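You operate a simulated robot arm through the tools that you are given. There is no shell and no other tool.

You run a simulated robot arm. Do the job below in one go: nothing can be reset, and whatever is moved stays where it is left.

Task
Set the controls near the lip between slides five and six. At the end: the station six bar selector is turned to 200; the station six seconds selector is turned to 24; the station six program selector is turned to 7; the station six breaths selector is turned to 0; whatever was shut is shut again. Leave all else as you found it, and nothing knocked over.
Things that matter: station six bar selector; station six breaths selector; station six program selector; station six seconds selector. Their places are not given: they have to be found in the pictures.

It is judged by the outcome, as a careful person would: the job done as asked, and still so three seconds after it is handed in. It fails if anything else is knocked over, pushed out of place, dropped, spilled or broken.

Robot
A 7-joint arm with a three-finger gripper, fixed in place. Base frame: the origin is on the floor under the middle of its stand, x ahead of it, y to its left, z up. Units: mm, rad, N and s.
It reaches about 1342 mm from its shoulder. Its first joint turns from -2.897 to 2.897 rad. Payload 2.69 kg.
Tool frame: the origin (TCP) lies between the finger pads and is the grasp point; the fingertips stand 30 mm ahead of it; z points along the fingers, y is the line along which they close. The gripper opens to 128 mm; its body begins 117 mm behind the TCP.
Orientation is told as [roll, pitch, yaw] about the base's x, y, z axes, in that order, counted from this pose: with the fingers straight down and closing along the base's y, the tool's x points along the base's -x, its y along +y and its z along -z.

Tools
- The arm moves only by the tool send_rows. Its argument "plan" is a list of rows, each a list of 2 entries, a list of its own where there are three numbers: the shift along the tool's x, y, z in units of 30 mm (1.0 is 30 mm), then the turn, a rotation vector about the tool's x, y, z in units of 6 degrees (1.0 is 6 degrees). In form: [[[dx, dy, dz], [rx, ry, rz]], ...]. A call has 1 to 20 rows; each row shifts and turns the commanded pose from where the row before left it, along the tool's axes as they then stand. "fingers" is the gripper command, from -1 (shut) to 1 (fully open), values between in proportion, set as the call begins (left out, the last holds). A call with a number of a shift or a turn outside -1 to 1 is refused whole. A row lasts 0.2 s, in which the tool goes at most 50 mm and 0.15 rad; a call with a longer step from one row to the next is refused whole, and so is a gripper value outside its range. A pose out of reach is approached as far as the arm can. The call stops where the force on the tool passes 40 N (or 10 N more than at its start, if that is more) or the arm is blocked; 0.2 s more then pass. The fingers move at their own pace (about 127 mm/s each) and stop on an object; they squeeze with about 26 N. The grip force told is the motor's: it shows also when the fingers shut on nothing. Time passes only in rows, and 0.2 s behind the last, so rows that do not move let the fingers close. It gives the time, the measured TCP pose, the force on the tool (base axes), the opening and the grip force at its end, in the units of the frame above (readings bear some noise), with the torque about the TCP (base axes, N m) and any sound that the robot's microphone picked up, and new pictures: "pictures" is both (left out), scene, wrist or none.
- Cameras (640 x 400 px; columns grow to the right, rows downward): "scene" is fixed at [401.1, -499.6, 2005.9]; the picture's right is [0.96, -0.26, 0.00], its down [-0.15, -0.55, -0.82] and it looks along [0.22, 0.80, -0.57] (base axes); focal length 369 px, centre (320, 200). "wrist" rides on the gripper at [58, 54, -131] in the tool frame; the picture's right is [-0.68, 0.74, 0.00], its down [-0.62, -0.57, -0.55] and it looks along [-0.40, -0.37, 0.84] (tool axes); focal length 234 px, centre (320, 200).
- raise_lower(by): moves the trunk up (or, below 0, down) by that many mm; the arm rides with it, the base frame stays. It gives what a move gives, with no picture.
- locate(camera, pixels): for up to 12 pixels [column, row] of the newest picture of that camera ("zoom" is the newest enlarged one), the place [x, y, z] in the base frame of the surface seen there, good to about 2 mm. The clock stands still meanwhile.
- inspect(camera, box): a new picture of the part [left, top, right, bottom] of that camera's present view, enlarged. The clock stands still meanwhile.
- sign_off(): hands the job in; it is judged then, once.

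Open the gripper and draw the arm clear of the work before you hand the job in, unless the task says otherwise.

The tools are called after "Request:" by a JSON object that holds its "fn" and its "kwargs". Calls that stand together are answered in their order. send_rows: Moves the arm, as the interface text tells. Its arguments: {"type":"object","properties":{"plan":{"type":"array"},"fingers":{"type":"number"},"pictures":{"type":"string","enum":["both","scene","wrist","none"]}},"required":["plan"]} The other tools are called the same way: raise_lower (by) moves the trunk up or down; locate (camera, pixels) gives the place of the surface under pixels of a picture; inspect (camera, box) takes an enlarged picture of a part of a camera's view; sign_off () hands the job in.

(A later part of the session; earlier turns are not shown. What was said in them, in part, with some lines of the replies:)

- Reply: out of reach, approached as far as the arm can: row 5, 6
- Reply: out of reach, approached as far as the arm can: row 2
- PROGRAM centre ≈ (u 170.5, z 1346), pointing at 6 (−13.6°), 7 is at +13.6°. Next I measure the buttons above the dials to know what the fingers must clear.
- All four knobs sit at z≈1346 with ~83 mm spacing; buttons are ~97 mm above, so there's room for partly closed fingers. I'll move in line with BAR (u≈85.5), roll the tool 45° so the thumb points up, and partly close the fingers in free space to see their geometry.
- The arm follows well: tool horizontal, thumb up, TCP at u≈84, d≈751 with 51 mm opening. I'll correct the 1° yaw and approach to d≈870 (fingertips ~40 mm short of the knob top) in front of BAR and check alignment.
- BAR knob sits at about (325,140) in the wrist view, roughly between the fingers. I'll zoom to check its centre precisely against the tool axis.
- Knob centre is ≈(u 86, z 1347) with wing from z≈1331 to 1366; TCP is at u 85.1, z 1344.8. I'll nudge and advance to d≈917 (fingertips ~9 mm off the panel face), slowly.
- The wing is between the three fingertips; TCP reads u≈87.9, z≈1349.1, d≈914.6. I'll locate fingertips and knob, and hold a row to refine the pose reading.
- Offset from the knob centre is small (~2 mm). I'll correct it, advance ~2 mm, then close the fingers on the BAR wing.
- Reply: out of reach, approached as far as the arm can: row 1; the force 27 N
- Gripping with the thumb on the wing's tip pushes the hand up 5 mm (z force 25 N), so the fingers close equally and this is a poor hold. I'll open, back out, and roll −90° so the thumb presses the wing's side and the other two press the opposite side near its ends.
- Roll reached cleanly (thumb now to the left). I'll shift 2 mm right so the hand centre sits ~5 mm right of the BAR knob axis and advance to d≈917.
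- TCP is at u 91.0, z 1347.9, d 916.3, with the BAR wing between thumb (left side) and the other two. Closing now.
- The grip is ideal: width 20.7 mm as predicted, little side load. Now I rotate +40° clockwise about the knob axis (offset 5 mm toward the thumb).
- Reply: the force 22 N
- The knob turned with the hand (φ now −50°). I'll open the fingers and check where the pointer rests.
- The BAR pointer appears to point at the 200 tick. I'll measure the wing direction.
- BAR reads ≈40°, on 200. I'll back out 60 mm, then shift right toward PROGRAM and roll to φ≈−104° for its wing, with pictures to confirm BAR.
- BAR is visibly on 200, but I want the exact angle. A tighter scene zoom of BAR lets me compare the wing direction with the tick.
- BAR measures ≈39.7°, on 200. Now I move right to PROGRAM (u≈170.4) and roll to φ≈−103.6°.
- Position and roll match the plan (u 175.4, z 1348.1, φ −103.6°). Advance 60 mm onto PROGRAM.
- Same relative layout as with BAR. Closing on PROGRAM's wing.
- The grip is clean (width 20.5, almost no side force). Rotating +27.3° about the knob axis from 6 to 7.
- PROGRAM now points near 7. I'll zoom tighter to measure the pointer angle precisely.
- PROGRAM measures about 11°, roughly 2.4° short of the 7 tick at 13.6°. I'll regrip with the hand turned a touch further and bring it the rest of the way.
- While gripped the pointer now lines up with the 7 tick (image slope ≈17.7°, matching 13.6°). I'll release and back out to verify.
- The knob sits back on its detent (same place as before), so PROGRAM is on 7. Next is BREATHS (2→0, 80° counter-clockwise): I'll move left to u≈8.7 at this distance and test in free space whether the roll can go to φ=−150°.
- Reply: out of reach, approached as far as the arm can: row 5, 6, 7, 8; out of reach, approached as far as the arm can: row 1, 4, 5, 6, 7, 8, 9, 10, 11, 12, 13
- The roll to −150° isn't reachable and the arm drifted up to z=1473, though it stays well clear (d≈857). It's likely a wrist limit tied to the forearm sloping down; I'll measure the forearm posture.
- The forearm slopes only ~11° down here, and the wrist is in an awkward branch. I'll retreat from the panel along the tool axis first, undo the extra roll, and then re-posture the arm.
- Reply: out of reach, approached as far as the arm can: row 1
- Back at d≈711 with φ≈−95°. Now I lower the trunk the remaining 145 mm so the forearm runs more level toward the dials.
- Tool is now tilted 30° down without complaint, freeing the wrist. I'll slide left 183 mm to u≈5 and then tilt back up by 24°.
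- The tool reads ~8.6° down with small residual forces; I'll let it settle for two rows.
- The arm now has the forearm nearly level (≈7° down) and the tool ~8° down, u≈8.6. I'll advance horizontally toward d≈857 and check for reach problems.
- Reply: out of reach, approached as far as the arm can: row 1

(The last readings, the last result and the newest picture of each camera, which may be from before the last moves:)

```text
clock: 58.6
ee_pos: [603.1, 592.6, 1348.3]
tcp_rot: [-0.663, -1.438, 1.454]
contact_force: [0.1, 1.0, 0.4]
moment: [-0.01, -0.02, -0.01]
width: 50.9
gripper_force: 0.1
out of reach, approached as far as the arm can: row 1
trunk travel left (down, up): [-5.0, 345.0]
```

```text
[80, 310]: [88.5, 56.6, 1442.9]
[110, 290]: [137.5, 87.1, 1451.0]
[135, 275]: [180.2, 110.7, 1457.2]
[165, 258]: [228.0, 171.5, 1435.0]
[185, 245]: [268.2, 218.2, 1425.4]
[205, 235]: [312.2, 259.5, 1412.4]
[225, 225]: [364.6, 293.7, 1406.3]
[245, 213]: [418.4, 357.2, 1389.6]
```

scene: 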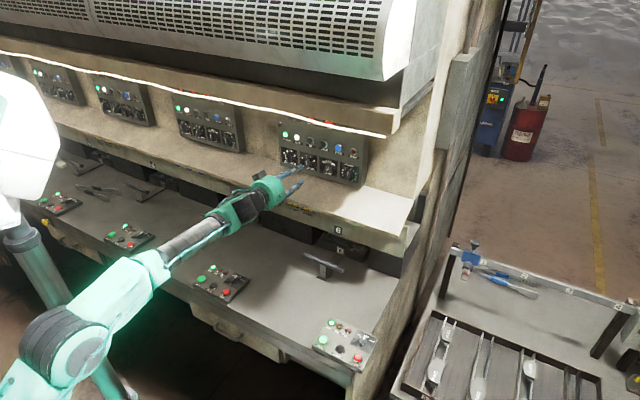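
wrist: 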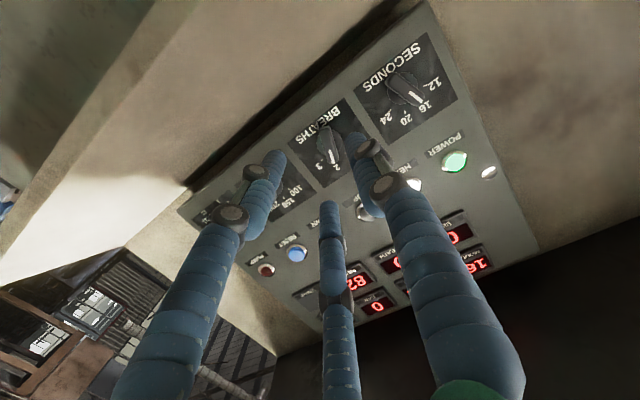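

At u≈7.4, d≈845, z≈1348 with 6° tilt, all good. I'll test the roll range here in free space: 55° counter-clockwise.

Request:
{"fn": "send_rows", "kwargs": {"plan": [[[0, 0, 0], [0, 0, -0.92]], [[0, 0, 0], [0, 0, -0.92]], [[0, 0, 0], [0, 0, -0.92]], [[0, 0, 0], [0, 0, -0.92]], [[0, 0, 0], [0, 0, -0.92]], [[0, 0, 0], [0, 0, 0]]], "pictures": "none"}}

Request:
{"fn": "send_rows", "kwargs": {"plan": [[[0, 0, 0], [0, 0, -0.92]], [[0, 0, 0], [0, 0, -0.92]], [[0, 0, 0], [0, 0, -0.92]], [[0, 0, 0], [0, 0, -0.92]], [[0, 0, 0], [0, 0, -0.92]], [[0, 0, 0], [0, 0, 0]]], "pictures": "both"}}

```text
clock: 60.0
ee_pos: [601.4, 592.6, 1348.9]
tcp_rot: [-1.374, -0.996, 2.191]
contact_force: [-0.3, -0.7, -0.5]
moment: [0.0, -0.02, 0.0]
width: 51.3
gripper_force: 0.0
trunk travel left (down, up): [-5.0, 345.0]
```

```text
clock: 61.4
ee_pos: [601.7, 592.3, 1349.1]
tcp_rot: [-1.448, -0.52, 2.297]
contact_force: [-0.5, -0.2, -0.5]
moment: [-0.01, 0.01, 0.01]
width: 51.3
gripper_force: 0.0
trunk travel left (down, up): [-5.0, 345.0]
```

scene: 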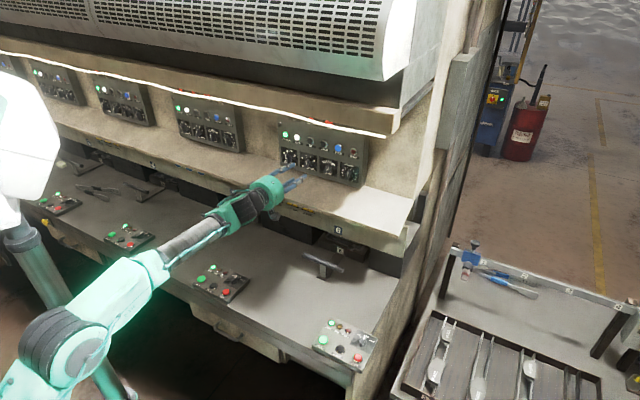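
wrist: 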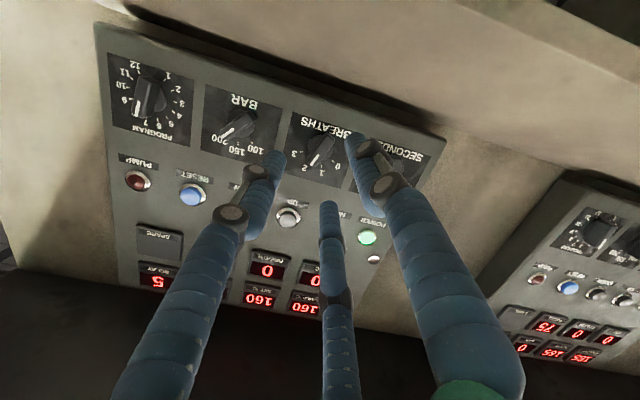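

The roll to φ=−150° works here with no drift. Rolling back +80° to φ=−70°, matching the BREATHS wing (at 2).

Request:
{"fn": "send_rows", "kwargs": {"plan": [[[0, 0, 0], [0, 0, 0.9524]], [[0, 0, 0], [0, 0, 0.9524]], [[0, 0, 0], [0, 0, 0.9524]], [[0, 0, 0], [0, 0, 0.9524]], [[0, 0, 0], [0, 0, 0.9524]], [[0, 0, 0], [0, 0, 0.9524]], [[0, 0, 0], [0, 0, 0.9524]], [[0, 0, 0], [0, 0, 0.9524]], [[0, 0, 0], [0, 0, 0.9524]], [[0, 0, 0], [0, 0, 0.9524]], [[0, 0, 0], [0, 0, 0.9524]], [[0, 0, 0], [0, 0, 0.9524]], [[0, 0, 0], [0, 0, 0.9524]], [[0, 0, 0], [0, 0, 0.9524]], [[0, 0, 0], [0, 0, 0]]], "pictures": "wrist"}}

Request:
{"fn": "inspect", "kwargs": {"camera": "wrist", "box": [270, 80, 398, 160]}}

```text
clock: 64.6
ee_pos: [600.2, 592.1, 1349.8]
tcp_rot: [1.268, -1.204, -0.503]
contact_force: [-0.3, 0.2, 0.5]
moment: [0.0, -0.02, 0.0]
width: 51.3
gripper_force: 0.1
trunk travel left (down, up): [-5.0, 345.0]
```

wrist: 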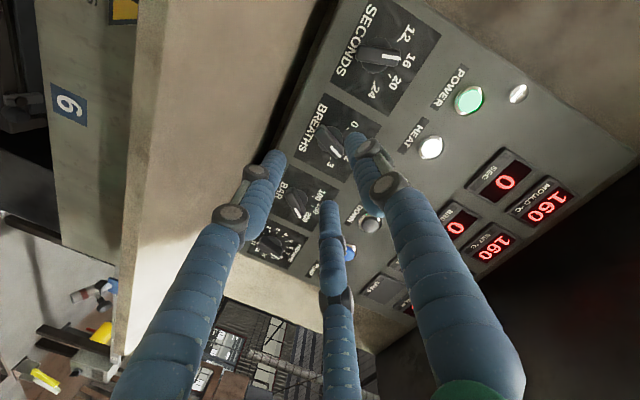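

```text
5.00 times, centred on (334, 120) of wrist
```

zoom: 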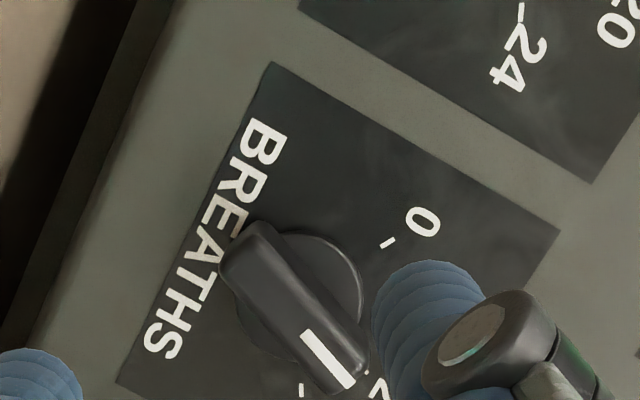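

Axes check out (φ=−70.0°, tilt 6.1° down). I'll approach BREATHS to about d≈890 first and verify.

Request:
{"fn": "send_rows", "kwargs": {"plan": [[[-0.0283, -0.0025, 0.309], [0, 0, 0]], [[-0.0283, -0.0025, 0.309], [0, 0, 0]], [[-0.0283, -0.0025, 0.309], [0, 0, 0]], [[-0.0283, -0.0025, 0.309], [0, 0, 0]], [[-0.0283, -0.0025, 0.309], [0, 0, 0]], [[0, 0, 0], [0, 0, 0]]], "pictures": "none"}}

```text
clock: 66.0
ee_pos: [636.9, 625.1, 1348.4]
tcp_rot: [1.269, -1.208, -0.503]
contact_force: [-0.5, -0.4, -0.1]
moment: [0.04, -0.01, -0.01]
width: 51.0
gripper_force: 0.1
trunk travel left (down, up): [-5.0, 345.0]
```

On track (u 8.3, z 1348.4, d 892). Final 25 mm insertion around the BREATHS wing.

Request:
{"fn": "send_rows", "kwargs": {"plan": [[[-0.025, 0.005, 0.277], [0, 0, 0]], [[-0.025, 0.005, 0.277], [0, 0, 0]], [[-0.025, 0.005, 0.277], [0, 0, 0]], [[0, 0, 0], [0, 0, 0]]], "pictures": "wrist"}}

Request:
{"fn": "inspect", "kwargs": {"camera": "wrist", "box": [240, 110, 400, 230]}}

Request:
{"fn": "inspect", "kwargs": {"camera": "scene", "box": [280, 140, 340, 180]}}

```text
clock: 67.0
ee_pos: [653.7, 642.7, 1347.2]
tcp_rot: [1.268, -1.207, -0.501]
contact_force: [-0.6, 0.3, -0.3]
moment: [0.03, -0.01, 0.0]
width: 51.1
gripper_force: 0.0
trunk travel left (down, up): [-5.0, 345.0]
```

wrist: 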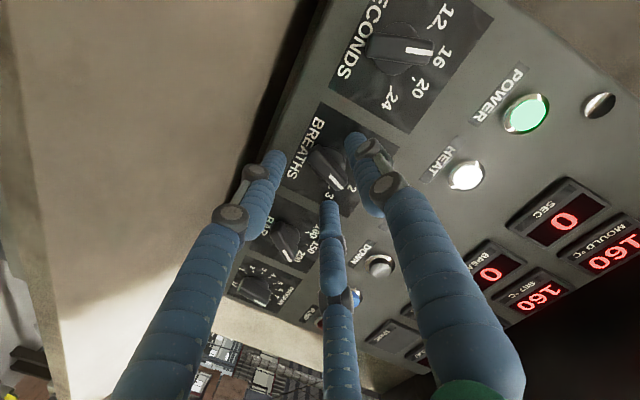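

```text
3.33 times, centred on (320, 170) of wrist
```

zoom: 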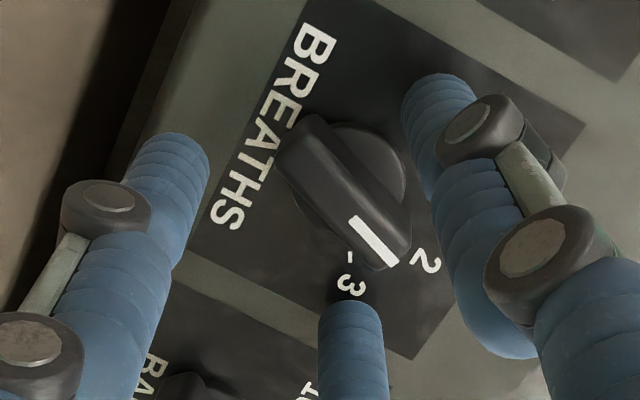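

```text
10.00 times, centred on (310, 160) of scene
```

zoom: 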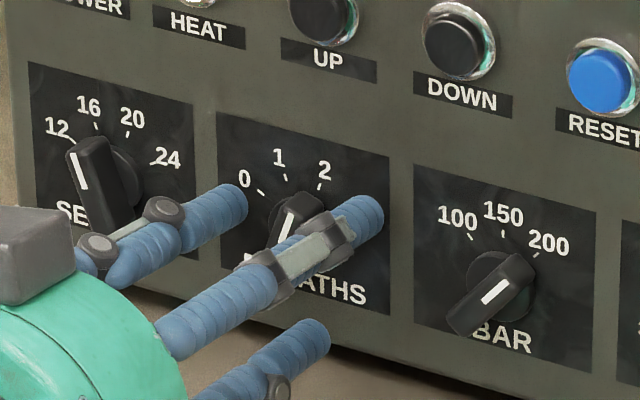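

The wing sits centrally as with the previous knobs. Closing on BREATHS.

Request:
{"fn": "send_rows", "kwargs": {"plan": [[[0, 0, 0], [0, 0, 0]], [[0, 0, 0], [0, 0, 0]], [[0, 0, 0], [0, 0, 0]]], "fingers": -0.85, "pictures": "wrist"}}

Request:
{"fn": "inspect", "kwargs": {"camera": "wrist", "box": [240, 110, 400, 230]}}

```text
clock: 67.8
ee_pos: [652.1, 643.3, 1348.4]
tcp_rot: [1.271, -1.207, -0.501]
contact_force: [-3.6, 10.9, 4.6]
moment: [0.05, -0.04, 0.6]
width: 20.5
gripper_force: 44.9
trunk travel left (down, up): [-5.0, 345.0]
```

wrist: 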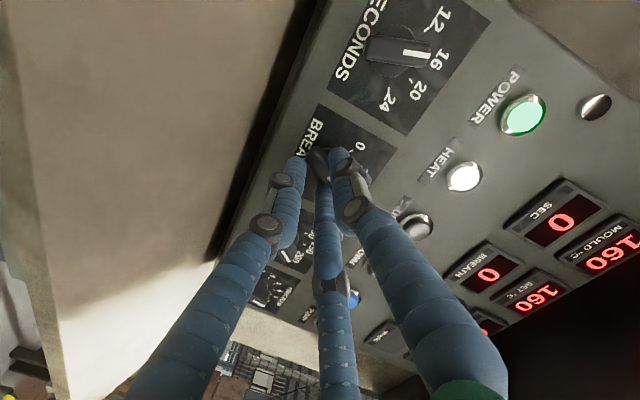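

```text
3.33 times, centred on (320, 170) of wrist
```

zoom: 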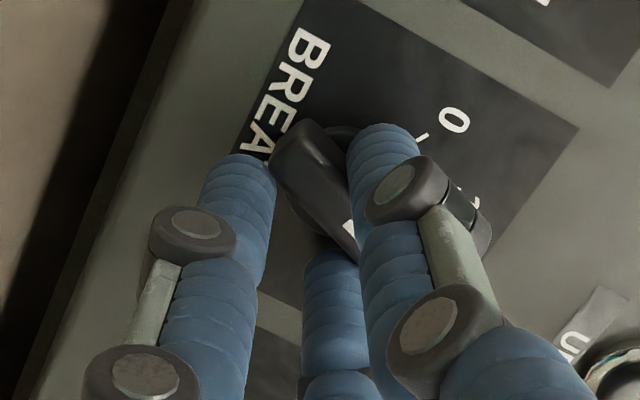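

Grip is good (20.5 mm) but there's ~10 N leftward load, meaning the knob axis is ~1.5 mm further left. I'll relieve that and start the counter-clockwise rotation, first 42°.

Request:
{"fn": "send_rows", "kwargs": {"plan": [[[0.017, 0.047, 0], [0, 0, 0]], [[-0.0087, 0.0002, 0], [0, 0, -0.5]], [[-0.0087, 0.0002, 0], [0, 0, -0.5]], [[-0.0087, 0.0002, 0], [0, 0, -0.5]], [[-0.0087, 0.0002, 0], [0, 0, -0.5]], [[-0.0087, 0.0002, 0], [0, 0, -0.5]], [[-0.0087, 0.0002, 0], [0, 0, -0.5]], [[-0.0087, 0.0002, 0], [0, 0, -0.5]], [[-0.0087, 0.0002, 0], [0, 0, -0.5]], [[-0.0087, 0.0002, 0], [0, 0, -0.5]], [[-0.0087, 0.0002, 0], [0, 0, -0.5]], [[-0.0087, 0.0002, 0], [0, 0, -0.5]], [[-0.0087, 0.0002, 0], [0, 0, -0.5]], [[-0.0087, 0.0002, 0], [0, 0, -0.5]], [[-0.0087, 0.0002, 0], [0, 0, -0.5]], [[0, 0, 0], [0, 0, 0]]], "pictures": "both"}}

Request:
{"fn": "inspect", "kwargs": {"camera": "scene", "box": [280, 140, 340, 180]}}

```text
clock: 71.2
ee_pos: [653.5, 643.7, 1350.8]
tcp_rot: [-1.294, -1.172, 2.097]
contact_force: [6.2, -10.6, 0.3]
moment: [-0.1, 0.1, -0.68]
width: 20.6
gripper_force: 44.9
trunk travel left (down, up): [-5.0, 345.0]
```

scene: 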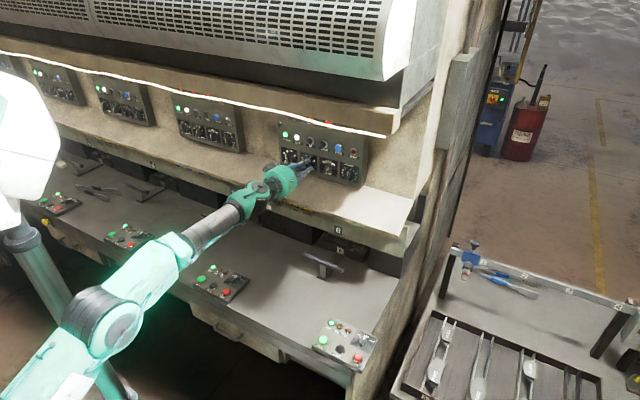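
wrist: 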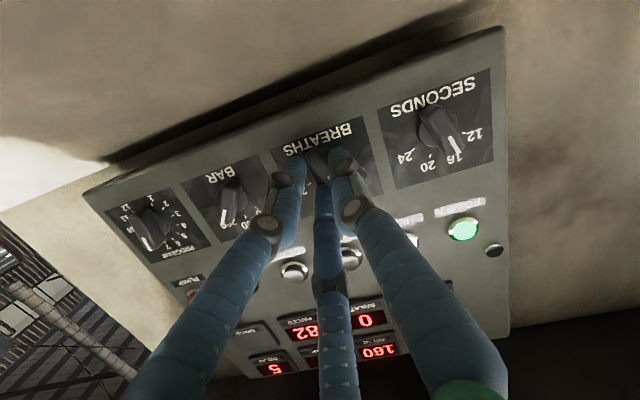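

```text
10.00 times, centred on (310, 160) of scene
```

zoom: 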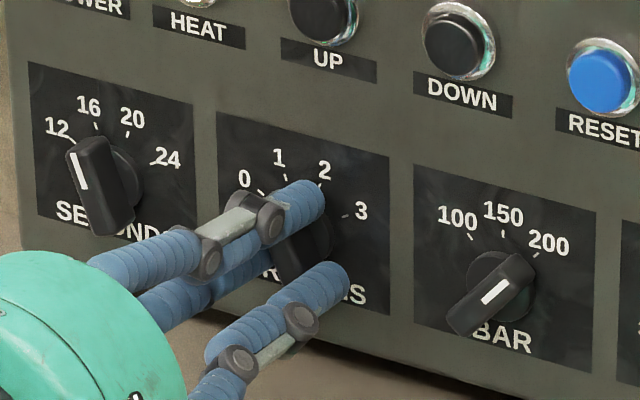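

Rotation proceeds (about at 1 now); side load is ~12 N to the right, so I'll ease 0.8 mm right and do the remaining 38°.

Request:
{"fn": "send_rows", "kwargs": {"plan": [[[0.01, -0.025, 0], [0, 0, 0]], [[-0.0087, 0.0002, 0], [0, 0, -0.5]], [[-0.0087, 0.0002, 0], [0, 0, -0.5]], [[-0.0087, 0.0002, 0], [0, 0, -0.5]], [[-0.0087, 0.0002, 0], [0, 0, -0.5]], [[-0.0087, 0.0002, 0], [0, 0, -0.5]], [[-0.0087, 0.0002, 0], [0, 0, -0.5]], [[-0.0087, 0.0002, 0], [0, 0, -0.5]], [[-0.0087, 0.0002, 0], [0, 0, -0.5]], [[-0.0087, 0.0002, 0], [0, 0, -0.5]], [[-0.0087, 0.0002, 0], [0, 0, -0.5]], [[-0.0087, 0.0002, 0], [0, 0, -0.5]], [[-0.0087, 0.0002, 0], [0, 0, -0.5]], [[-0.0058, 0.0001, 0], [0, 0, -0.33]], [[0, 0, 0], [0, 0, 0]]], "pictures": "both"}}

Request:
{"fn": "inspect", "kwargs": {"camera": "scene", "box": [280, 140, 340, 180]}}

Request:
{"fn": "inspect", "kwargs": {"camera": "wrist", "box": [240, 110, 400, 230]}}

```text
clock: 74.4
ee_pos: [652.4, 645.1, 1353.6]
tcp_rot: [-1.451, -0.519, 2.295]
contact_force: [9.3, -5.2, -6.0]
moment: [0.16, -0.11, -0.78]
width: 20.7
gripper_force: 45.0
trunk travel left (down, up): [-5.0, 345.0]
```

scene: 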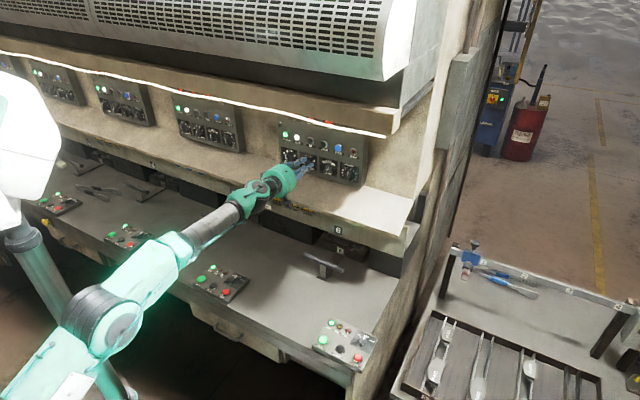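
wrist: 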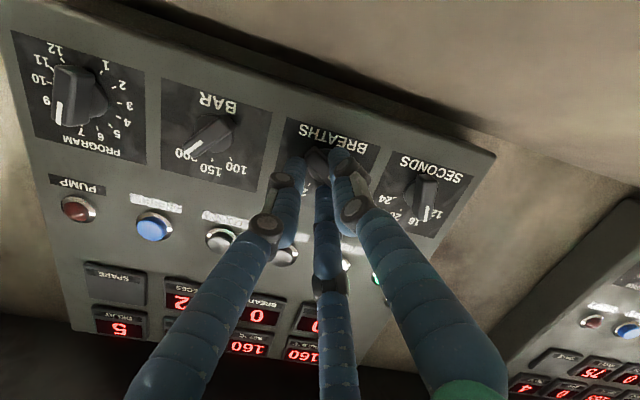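

```text
10.00 times, centred on (310, 160) of scene
```

zoom: 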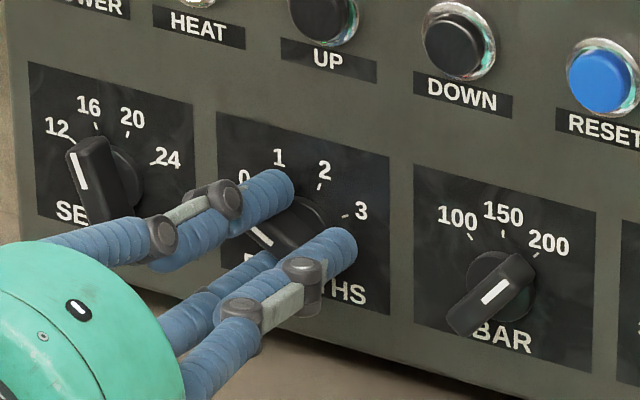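

```text
3.33 times, centred on (320, 170) of wrist
```

zoom: 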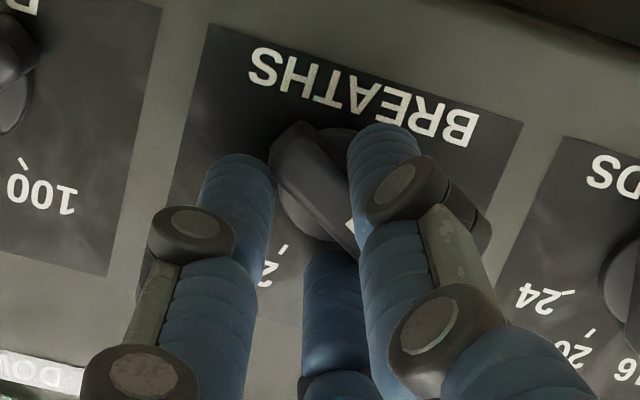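

BREATHS has turned with the hand to φ=−150° (pointer toward 0). Release and back out 60 mm to verify.

Request:
{"fn": "send_rows", "kwargs": {"plan": [[[0, 0, 0], [0, 0, 0]], [[0, 0, 0], [0, 0, 0]]], "fingers": -0.2, "pictures": "none"}}

Request:
{"fn": "send_rows", "kwargs": {"plan": [[[0, 0, -0.5], [0, 0, 0]], [[0, 0, -0.5], [0, 0, 0]], [[0, 0, -0.5], [0, 0, 0]], [[0, 0, -0.5], [0, 0, 0]], [[0, 0, 0], [0, 0, 0]]], "pictures": "both"}}

Request:
{"fn": "inspect", "kwargs": {"camera": "scene", "box": [282, 145, 322, 170]}}

Request:
{"fn": "inspect", "kwargs": {"camera": "wrist", "box": [260, 80, 400, 170]}}

```text
clock: 75.0
ee_pos: [651.5, 644.6, 1356.0]
tcp_rot: [-1.448, -0.52, 2.297]
contact_force: [0.7, 0.5, 0.3]
moment: [0.01, 0.0, -0.02]
width: 51.0
gripper_force: 0.0
trunk travel left (down, up): [-5.0, 345.0]
```

```text
clock: 76.2
ee_pos: [609.5, 601.2, 1363.1]
tcp_rot: [-1.448, -0.52, 2.294]
contact_force: [1.0, 0.2, 0.2]
moment: [-0.03, 0.03, -0.02]
width: 51.0
gripper_force: 0.1
trunk travel left (down, up): [-5.0, 345.0]
```

scene: 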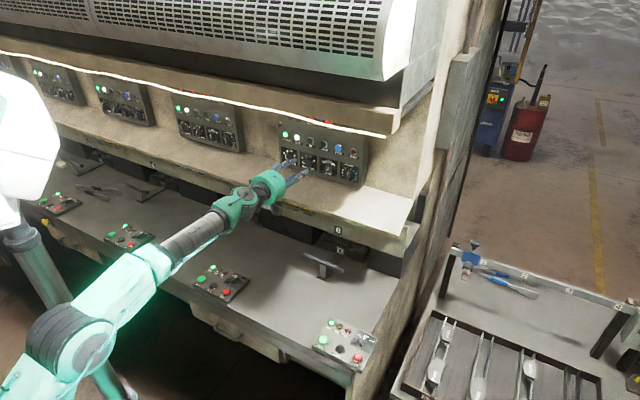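
wrist: 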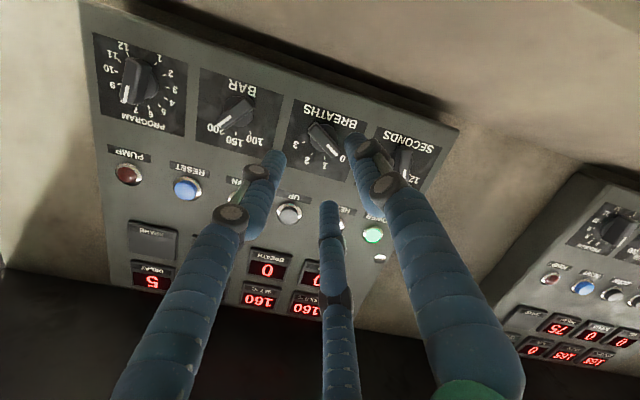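

```text
16.00 times, centred on (302, 158) of scene
```

zoom: 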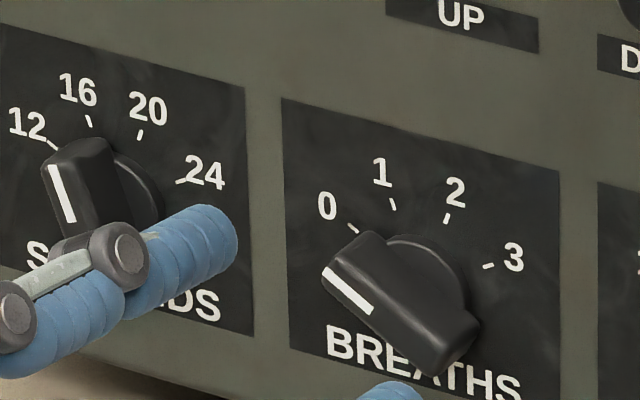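

```text
4.44 times, centred on (330, 125) of wrist
```

zoom: 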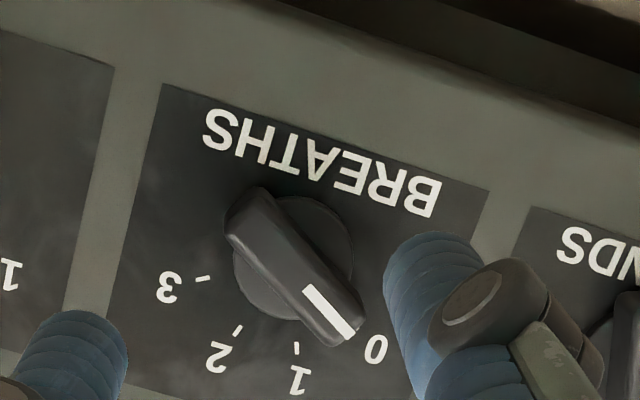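

BREATHS now points at 0. Next SECONDS (u≈−80): I'll slide left 81 mm at this standoff and then roll +40° to φ=−110°, watching for reach problems.

Request:
{"fn": "send_rows", "kwargs": {"plan": [[[0, 0, -0.6], [0, 0, 0]], [[-0.45, 0.303, 0], [0, 0, 0]], [[-0.45, 0.303, 0], [0, 0, 0]], [[-0.45, 0.303, 0], [0, 0, 0]], [[-0.45, 0.303, 0], [0, 0, 0]], [[-0.45, 0.303, 0], [0, 0, 0]], [[0, 0, 0], [0, 0, 0]]], "pictures": "none"}}

Request:
{"fn": "send_rows", "kwargs": {"plan": [[[0, 0, 0], [0, 0, 0.9524]], [[0, 0, 0], [0, 0, 0.9524]], [[0, 0, 0], [0, 0, 0.9524]], [[0, 0, 0], [0, 0, 0.9524]], [[0, 0, 0], [0, 0, 0.9524]], [[0, 0, 0], [0, 0, 0.9524]], [[0, 0, 0], [0, 0, 0.9524]], [[0, 0, 0], [0, 0, 0]]], "pictures": "both"}}

```text
clock: 77.8
ee_pos: [540.2, 646.7, 1358.6]
tcp_rot: [-1.449, -0.52, 2.296]
contact_force: [0.0, 0.6, 0.0]
moment: [0.01, -0.03, 0.02]
width: 51.3
gripper_force: 0.1
trunk travel left (down, up): [-5.0, 345.0]
```

```text
clock: 79.6
ee_pos: [538.6, 647.3, 1357.1]
tcp_rot: [-1.268, -1.206, 2.072]
contact_force: [0.2, 0.1, -0.7]
moment: [0.01, -0.03, 0.04]
width: 51.1
gripper_force: 0.0
trunk travel left (down, up): [-5.0, 345.0]
```

scene: 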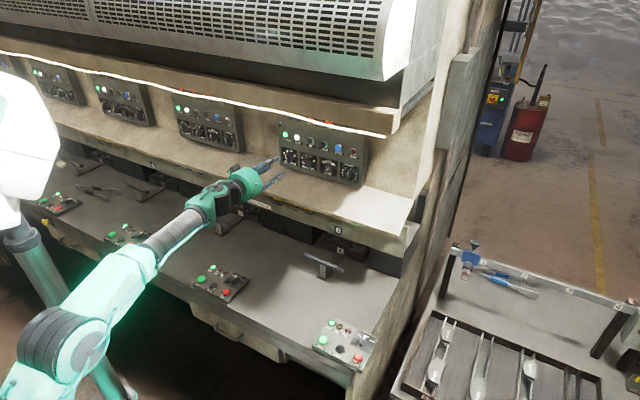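
wrist: 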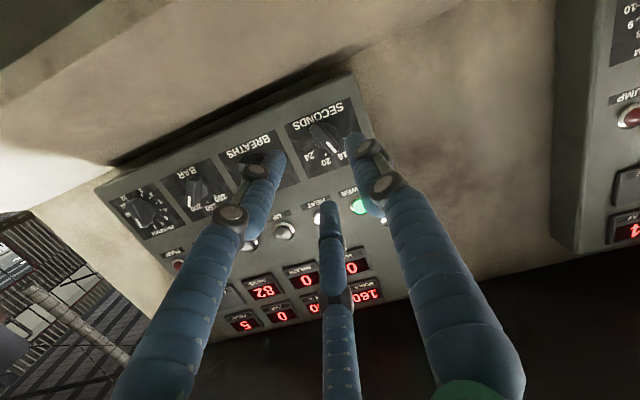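

No reach issue; φ=−110°, u −76.9, d 838.6. Approach SECONDS in two parts.

Request:
{"fn": "send_rows", "kwargs": {"plan": [[[-0.0068, -0.006, 0.291], [0, 0, 0]], [[-0.0068, -0.006, 0.291], [0, 0, 0]], [[-0.0068, -0.006, 0.291], [0, 0, 0]], [[-0.0068, -0.006, 0.291], [0, 0, 0]], [[-0.0068, -0.006, 0.291], [0, 0, 0]], [[-0.0068, -0.006, 0.291], [0, 0, 0]], [[0, 0, 0], [0, 0, 0]]], "pictures": "wrist"}}

Request:
{"fn": "inspect", "kwargs": {"camera": "wrist", "box": [240, 100, 400, 210]}}

```text
clock: 81.2
ee_pos: [577.8, 683.3, 1353.3]
tcp_rot: [-1.27, -1.205, 2.074]
contact_force: [-0.4, -1.2, -0.4]
moment: [0.01, 0.0, 0.0]
width: 51.3
gripper_force: 0.1
trunk travel left (down, up): [-5.0, 345.0]
```

wrist: 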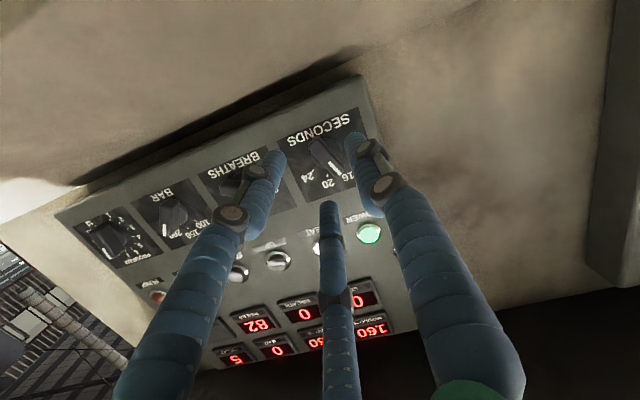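

```text
3.64 times, centred on (320, 155) of wrist
```

zoom: 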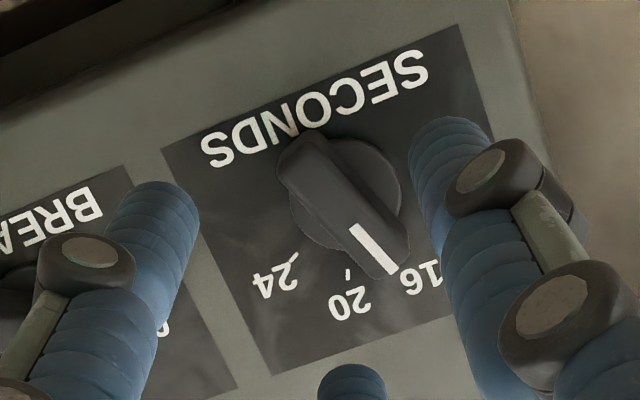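

u −74.6, z 1353, d 892; the wing is centred between fingers. Final 25 mm insertion with a 1 mm left correction.

Request:
{"fn": "send_rows", "kwargs": {"plan": [[[-0.008, 0.009, 0.282], [0, 0, 0]], [[-0.008, 0.009, 0.282], [0, 0, 0]], [[-0.008, 0.009, 0.282], [0, 0, 0]], [[0, 0, 0], [0, 0, 0]]], "pictures": "wrist"}}

Request:
{"fn": "inspect", "kwargs": {"camera": "wrist", "box": [240, 110, 400, 230]}}

Request:
{"fn": "inspect", "kwargs": {"camera": "scene", "box": [270, 135, 330, 175]}}

```text
clock: 82.2
ee_pos: [594.3, 701.2, 1351.9]
tcp_rot: [-1.271, -1.205, 2.076]
contact_force: [-0.3, -0.4, 0.7]
moment: [0.04, 0.0, -0.02]
width: 51.2
gripper_force: 0.1
trunk travel left (down, up): [-5.0, 345.0]
```

wrist: 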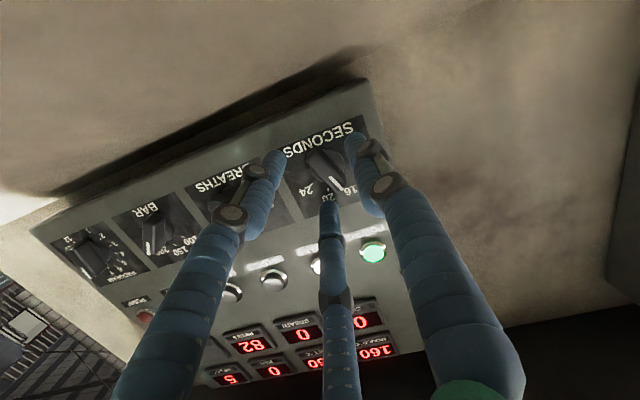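

```text
3.33 times, centred on (320, 170) of wrist
```

zoom: 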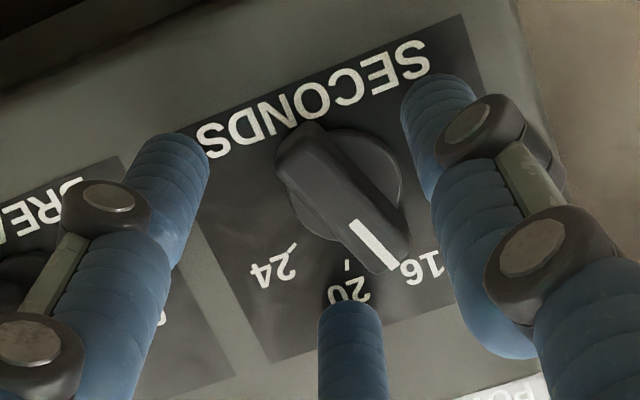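

```text
10.00 times, centred on (300, 155) of scene
```

zoom: 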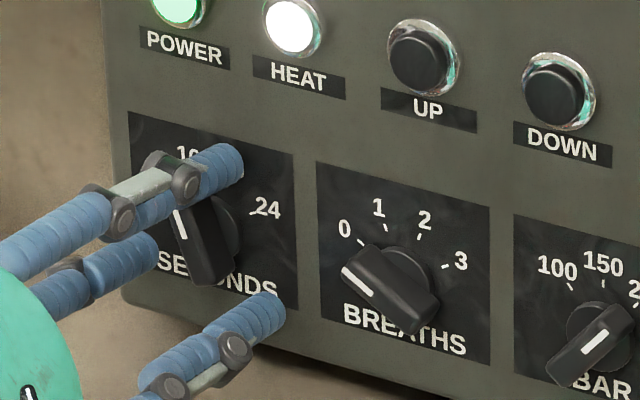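

Position u −75.6, d 916, z 1351.9, no contact. Closing on SECONDS.

Request:
{"fn": "send_rows", "kwargs": {"plan": [[[0, 0, 0], [0, 0, 0]], [[0, 0, 0], [0, 0, 0]], [[0, 0, 0], [0, 0, 0]]], "fingers": -0.85, "pictures": "none"}}

Request:
{"fn": "inspect", "kwargs": {"camera": "wrist", "box": [240, 110, 400, 230]}}

```text
clock: 83.0
ee_pos: [593.9, 702.0, 1349.6]
tcp_rot: [-1.27, -1.206, 2.076]
contact_force: [-1.6, 3.9, -0.6]
moment: [0.1, -0.1, -0.01]
width: 20.6
gripper_force: 45.7
trunk travel left (down, up): [-5.0, 345.0]
```

```text
3.33 times, centred on (320, 170) of wrist
```

zoom: 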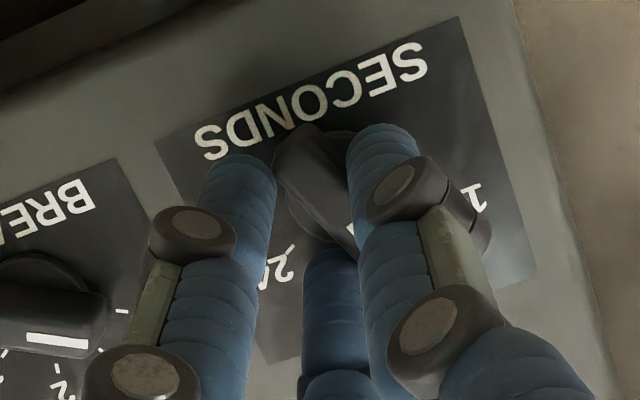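

Clean grip with little load. Rotating clockwise the first 42°.

Request:
{"fn": "send_rows", "kwargs": {"plan": [[[0.0087, 0.0002, 0], [0, 0, 0.5]], [[0.0087, 0.0002, 0], [0, 0, 0.5]], [[0.0087, 0.0002, 0], [0, 0, 0.5]], [[0.0087, 0.0002, 0], [0, 0, 0.5]], [[0.0087, 0.0002, 0], [0, 0, 0.5]], [[0.0087, 0.0002, 0], [0, 0, 0.5]], [[0.0087, 0.0002, 0], [0, 0, 0.5]], [[0.0087, 0.0002, 0], [0, 0, 0.5]], [[0.0087, 0.0002, 0], [0, 0, 0.5]], [[0.0087, 0.0002, 0], [0, 0, 0.5]], [[0.0087, 0.0002, 0], [0, 0, 0.5]], [[0.0087, 0.0002, 0], [0, 0, 0.5]], [[0.0087, 0.0002, 0], [0, 0, 0.5]], [[0.0087, 0.0002, 0], [0, 0, 0.5]], [[0, 0, 0], [0, 0, 0]]], "pictures": "both"}}

Request:
{"fn": "inspect", "kwargs": {"camera": "scene", "box": [270, 135, 330, 175]}}

```text
clock: 86.2
ee_pos: [592.9, 702.8, 1347.1]
tcp_rot: [1.295, -1.174, -0.529]
contact_force: [-7.4, 17.9, 5.9]
moment: [0.08, -0.12, 0.8]
width: 20.4
gripper_force: 44.8
trunk travel left (down, up): [-5.0, 345.0]
```

scene: 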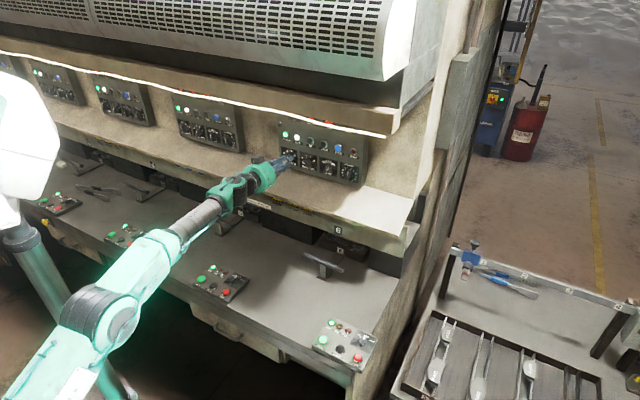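
wrist: 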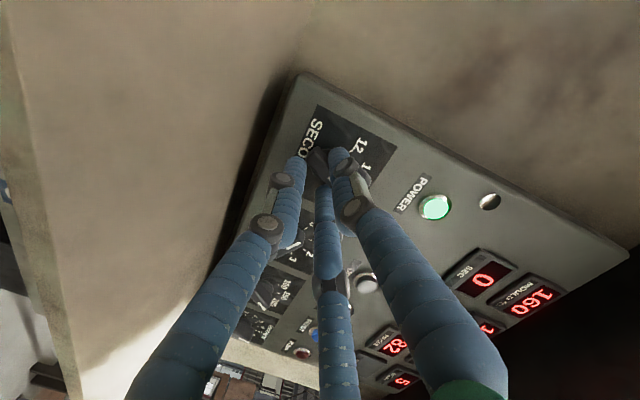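

```text
10.00 times, centred on (300, 155) of scene
```

zoom: 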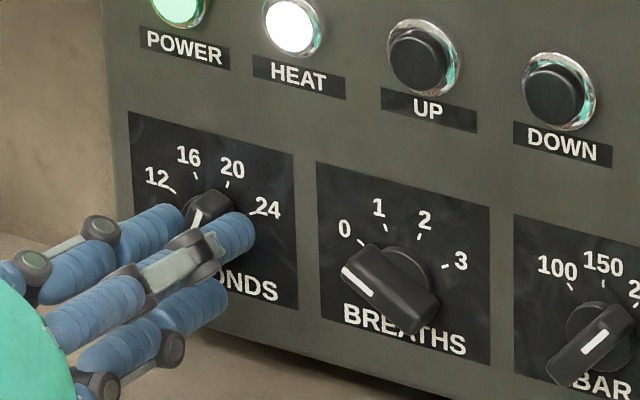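

The knob is around 20 now; ~18 N leftward load, so I'll ease the hand 1.2 mm left and continue with the next 15°.

Request:
{"fn": "send_rows", "kwargs": {"plan": [[[0.003, 0.042, 0], [0, 0, 0]], [[0.0087, 0.0002, 0], [0, 0, 0.5]], [[0.0087, 0.0002, 0], [0, 0, 0.5]], [[0.0087, 0.0002, 0], [0, 0, 0.5]], [[0.0087, 0.0002, 0], [0, 0, 0.5]], [[0.0087, 0.0002, 0], [0, 0, 0.5]], [[0, 0, 0], [0, 0, 0]]], "pictures": "none"}}

```text
clock: 87.8
ee_pos: [593.1, 703.5, 1345.8]
tcp_rot: [1.397, -0.919, -0.645]
contact_force: [-5.9, 2.2, 1.9]
moment: [0.24, -0.26, 0.45]
width: 20.8
gripper_force: 44.7
trunk travel left (down, up): [-5.0, 345.0]
```

Load has dropped and there's no reach warning. Continuing the last ~24.5° (slight overshoot for compliance).

Request:
{"fn": "send_rows", "kwargs": {"plan": [[[0.0087, 0.0002, 0], [0, 0, 0.5]], [[0.0087, 0.0002, 0], [0, 0, 0.5]], [[0.0087, 0.0002, 0], [0, 0, 0.5]], [[0.0087, 0.0002, 0], [0, 0, 0.5]], [[0, 0, 0], [0, 0, 0]]], "pictures": "none"}}

Request:
{"fn": "send_rows", "kwargs": {"plan": [[[0.0087, 0.0002, 0], [0, 0, 0.5]], [[0.0087, 0.0002, 0], [0, 0, 0.5]], [[0.0087, 0.0002, 0], [0, 0, 0.5]], [[0.0087, 0.0002, 0], [0, 0, 0.5]], [[0.0014, 0, 0], [0, 0, 0.083]], [[0, 0, 0], [0, 0, 0]]], "pictures": "both"}}

Request:
{"fn": "inspect", "kwargs": {"camera": "scene", "box": [270, 135, 330, 175]}}

Request:
{"fn": "inspect", "kwargs": {"camera": "wrist", "box": [240, 110, 400, 230]}}

```text
clock: 89.0
ee_pos: [591.0, 703.9, 1345.6]
tcp_rot: [1.431, -0.713, -0.695]
contact_force: [0.7, 12.2, 9.5]
moment: [0.34, -0.31, 0.55]
width: 20.9
gripper_force: 45.5
trunk travel left (down, up): [-5.0, 345.0]
```

```text
clock: 90.4
ee_pos: [589.5, 704.3, 1345.3]
tcp_rot: [1.453, -0.496, -0.728]
contact_force: [0.2, 10.4, 14.9]
moment: [0.2, -1.11, 0.24]
width: 21.1
gripper_force: 45.1
trunk travel left (down, up): [-5.0, 345.0]
```

scene: 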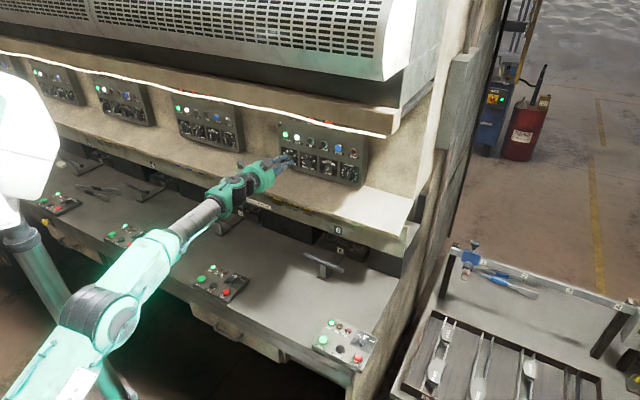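
wrist: 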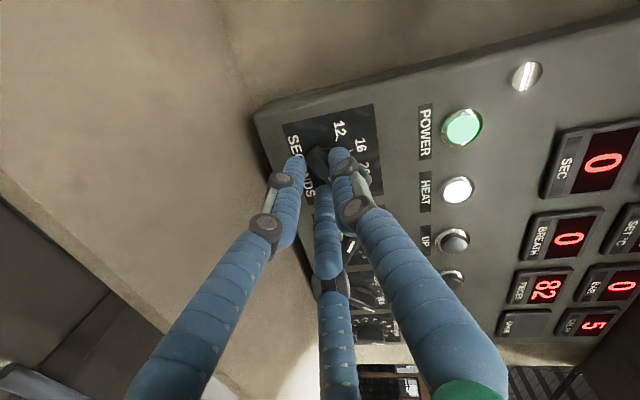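

```text
10.00 times, centred on (300, 155) of scene
```

zoom: 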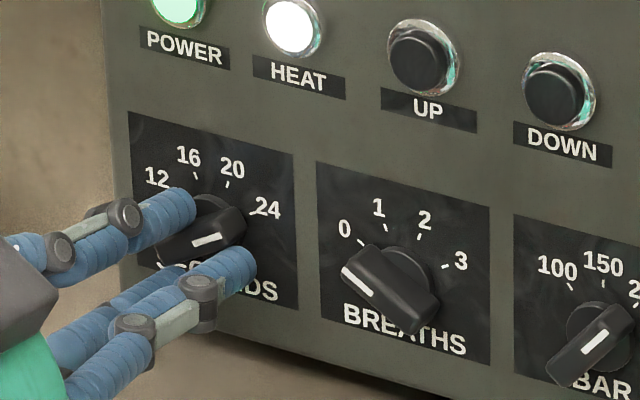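

```text
3.33 times, centred on (320, 170) of wrist
```

zoom: 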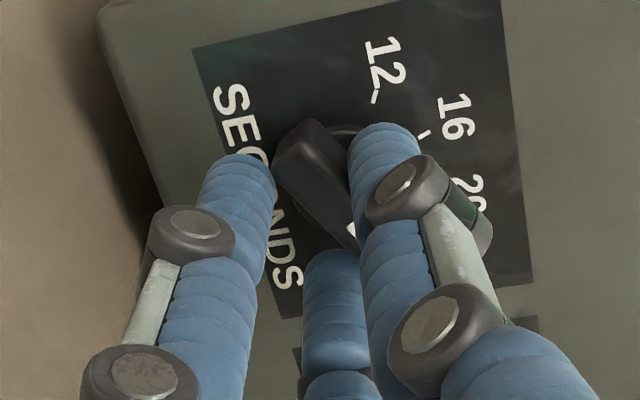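

SECONDS has turned to point at 24. Release and back out along the tool axis.

Request:
{"fn": "send_rows", "kwargs": {"plan": [[[0, 0, 0], [0, 0, 0]], [[0, 0, 0], [0, 0, 0]]], "fingers": -0.2, "pictures": "none"}}

Request:
{"fn": "send_rows", "kwargs": {"plan": [[[0, 0, -0.5], [0, 0, 0]], [[0, 0, -0.5], [0, 0, 0]], [[0, 0, -0.5], [0, 0, 0]], [[0, 0, -0.5], [0, 0, 0]], [[0, 0, 0], [0, 0, 0]]], "pictures": "both"}}

Request:
{"fn": "inspect", "kwargs": {"camera": "scene", "box": [272, 145, 312, 170]}}

```text
clock: 91.0
ee_pos: [592.1, 703.6, 1343.8]
tcp_rot: [1.449, -0.494, -0.728]
contact_force: [0.3, -0.1, -0.2]
moment: [-0.04, 0.02, -0.02]
width: 51.4
gripper_force: 0.0
trunk travel left (down, up): [-5.0, 345.0]
```

```text
clock: 92.2
ee_pos: [548.2, 661.9, 1352.6]
tcp_rot: [1.45, -0.496, -0.728]
contact_force: [-0.1, 0.1, 1.0]
moment: [-0.01, -0.03, 0.01]
width: 51.1
gripper_force: 0.0
trunk travel left (down, up): [-5.0, 345.0]
```

scene: 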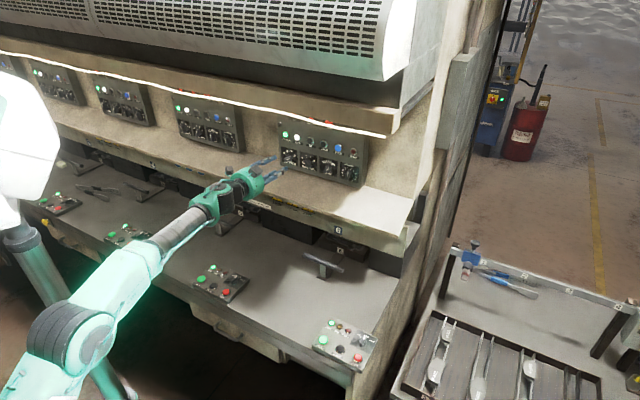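
wrist: 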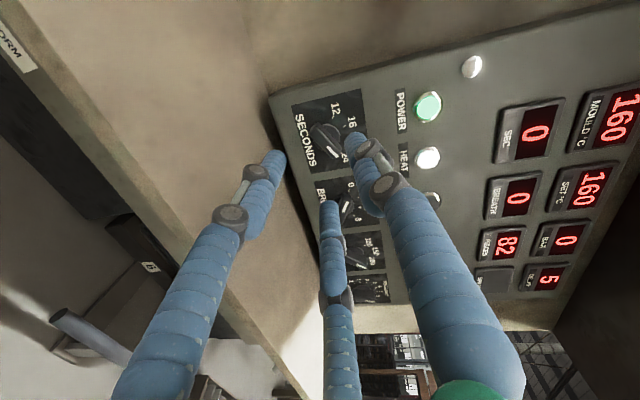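

```text
16.00 times, centred on (292, 158) of scene
```

zoom: 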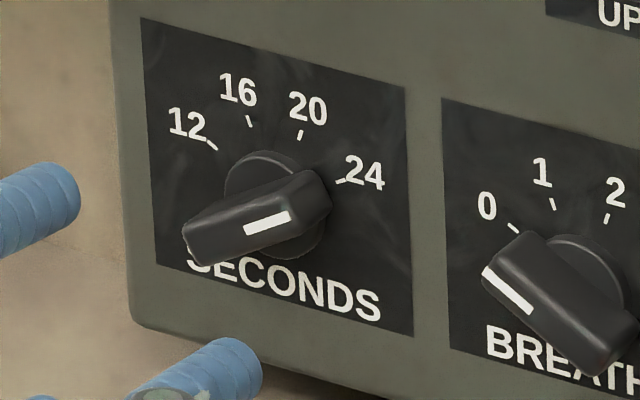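

SECONDS points at 24 (measured ≈61°, tick at 60°); cross-checks put BAR ≈40°, PROGRAM ≈14°, BREATHS ≈−58 to −60°. Now I retreat 200 mm from the panel.

Request:
{"fn": "send_rows", "kwargs": {"plan": [[[0, 0, -0.83], [0, 0, 0]], [[0, 0, -0.83], [0, 0, 0]], [[0, 0, -0.83], [0, 0, 0]], [[0, 0, -0.83], [0, 0, 0]], [[0, 0, -0.83], [0, 0, 0]], [[0, 0, -0.83], [0, 0, 0]], [[0, 0, -0.83], [0, 0, 0]], [[0, 0, -0.83], [0, 0, 0]], [[0, 0, 0], [0, 0, 0]]], "pictures": "both"}}

Request:
{"fn": "inspect", "kwargs": {"camera": "scene", "box": [276, 130, 376, 195]}}

Request:
{"fn": "inspect", "kwargs": {"camera": "wrist", "box": [280, 80, 440, 240]}}

```text
clock: 94.2
ee_pos: [408.8, 522.3, 1371.3]
tcp_rot: [1.451, -0.495, -0.728]
contact_force: [-0.4, -0.1, -0.2]
moment: [-0.03, 0.02, 0.02]
width: 51.3
gripper_force: 0.0
trunk travel left (down, up): [-5.0, 345.0]
```

scene: 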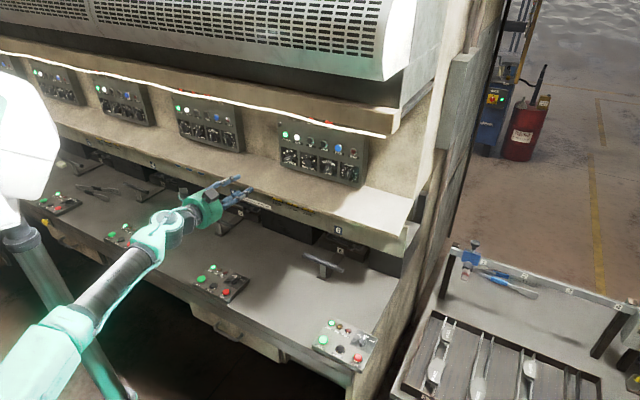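
wrist: 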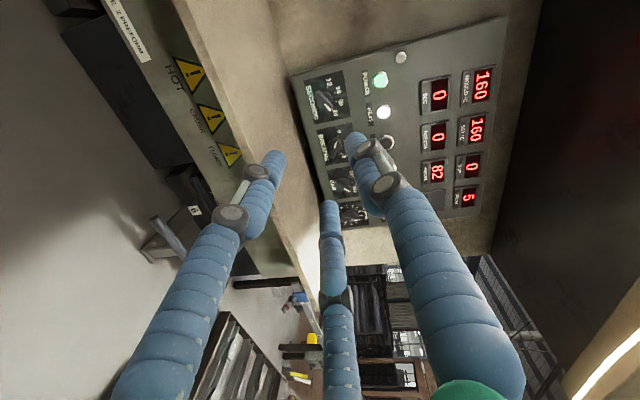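

```text
6.15 times, centred on (326, 162) of scene
```

zoom: 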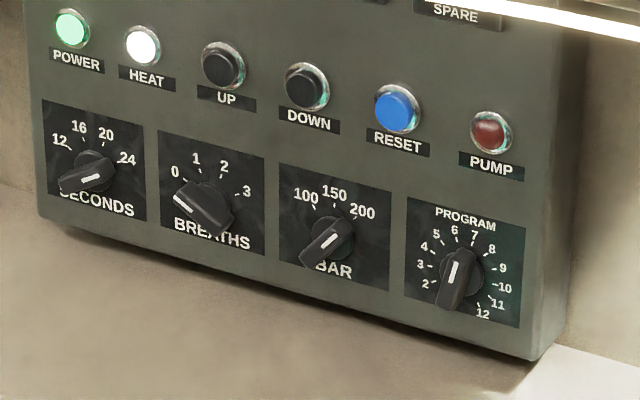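

```text
2.50 times, centred on (360, 160) of wrist
```

zoom: 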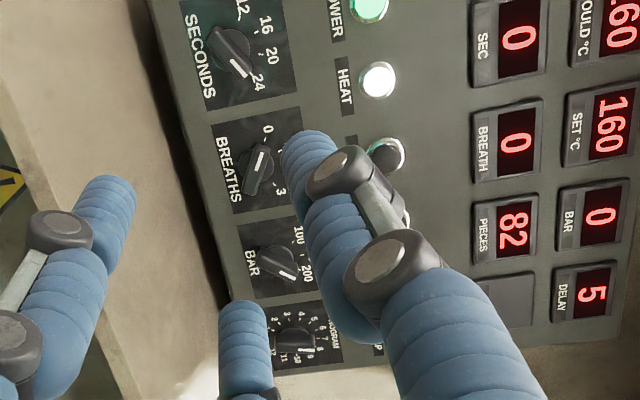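

All four dials are in clear view: SECONDS→24, BREATHS→0, BAR→200, PROGRAM→7. One last tight zoom on PROGRAM and BREATHS to be certain, and open the gripper fully here in free space.

Request:
{"fn": "inspect", "kwargs": {"camera": "scene", "box": [334, 160, 364, 184]}}

Request:
{"fn": "inspect", "kwargs": {"camera": "scene", "box": [292, 148, 332, 172]}}

Request:
{"fn": "send_rows", "kwargs": {"plan": [[[0, 0, -0.7], [0, 0, 0]], [[0, 0, -0.7], [0, 0, 0]], [[0, 0, 0], [0, 0, 0]], [[0, 0, 0], [0, 0, 0]], [[0, 0, 0], [0, 0, 0]]], "fingers": 1, "pictures": "both"}}

```text
16.00 times, centred on (349, 172) of scene
```

zoom: 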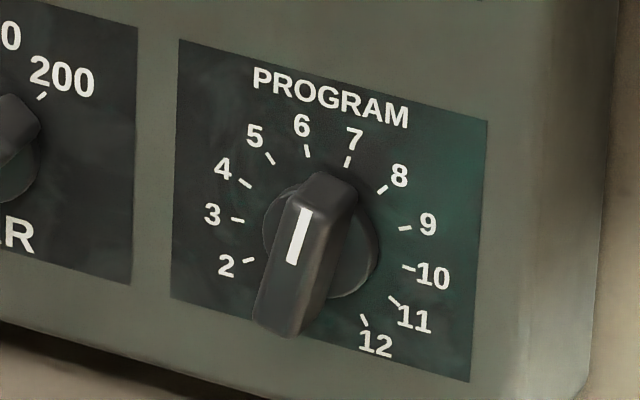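

```text
16.00 times, centred on (312, 160) of scene
```

zoom: 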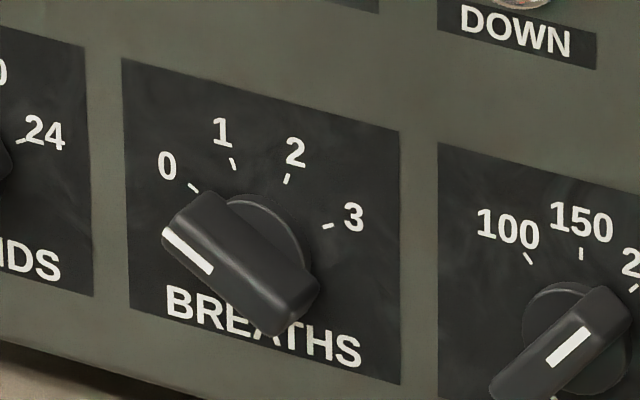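

```text
clock: 95.4
ee_pos: [376.2, 493.7, 1376.2]
tcp_rot: [1.451, -0.496, -0.727]
contact_force: [-0.8, -1.0, -0.3]
moment: [0.03, 0.01, 0.01]
width: 128.0
gripper_force: 0.1
trunk travel left (down, up): [-5.0, 345.0]
```

scene: 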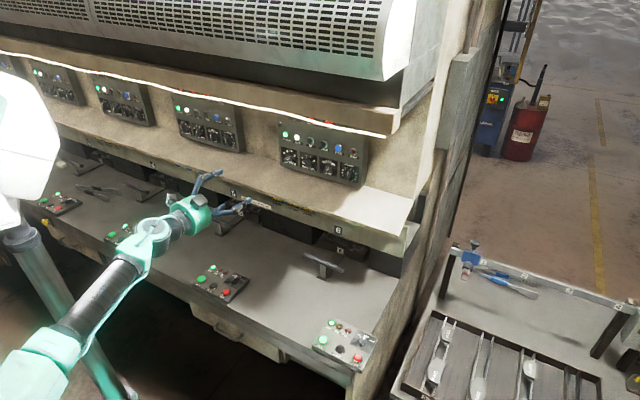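
wrist: 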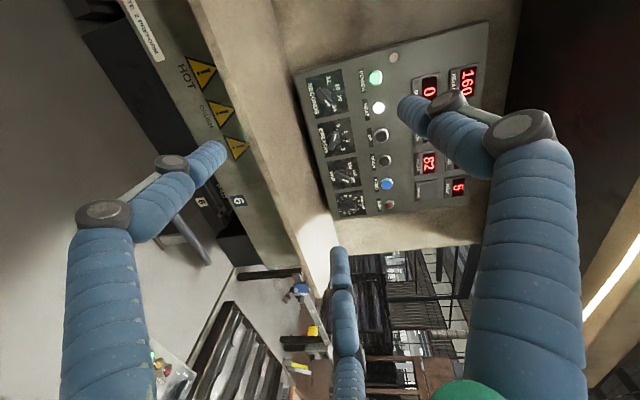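

All four selectors read as asked (24, 0, 200, 7), the gripper is fully open and the arm is about 340 mm clear of the panel; nothing else has moved in the pictures. Handing in.

Request:
{"fn": "sign_off", "kwargs": {}}

```text
The job is handed in.
```

I turned all four station six selectors to the positions you asked for and handed the job in. The final close-up pictures show each pointer on its mark:

| Selector | Was | Now |
|---|---|---|
| Bar | 150 | 200 |
| Seconds | 16 | 24 |
| Program | 6 | 7 |
| Breaths | 2 | 0 |

- **Accuracy:** pointer angles read off the pictures came within about 4° of the marks, which is roughly as finely as I could measure.
- **Nothing opened or disturbed:** I opened nothing, so there was nothing to shut again. I pressed no buttons, and the pictures show nothing knocked over or moved. The panel displays read the same as before.
- **Arm:** the gripper is fully open, with the grasp point about 340 mm back from the panel. I lowered the trunk 220 mm to reach the breaths and seconds selectors and left it there.
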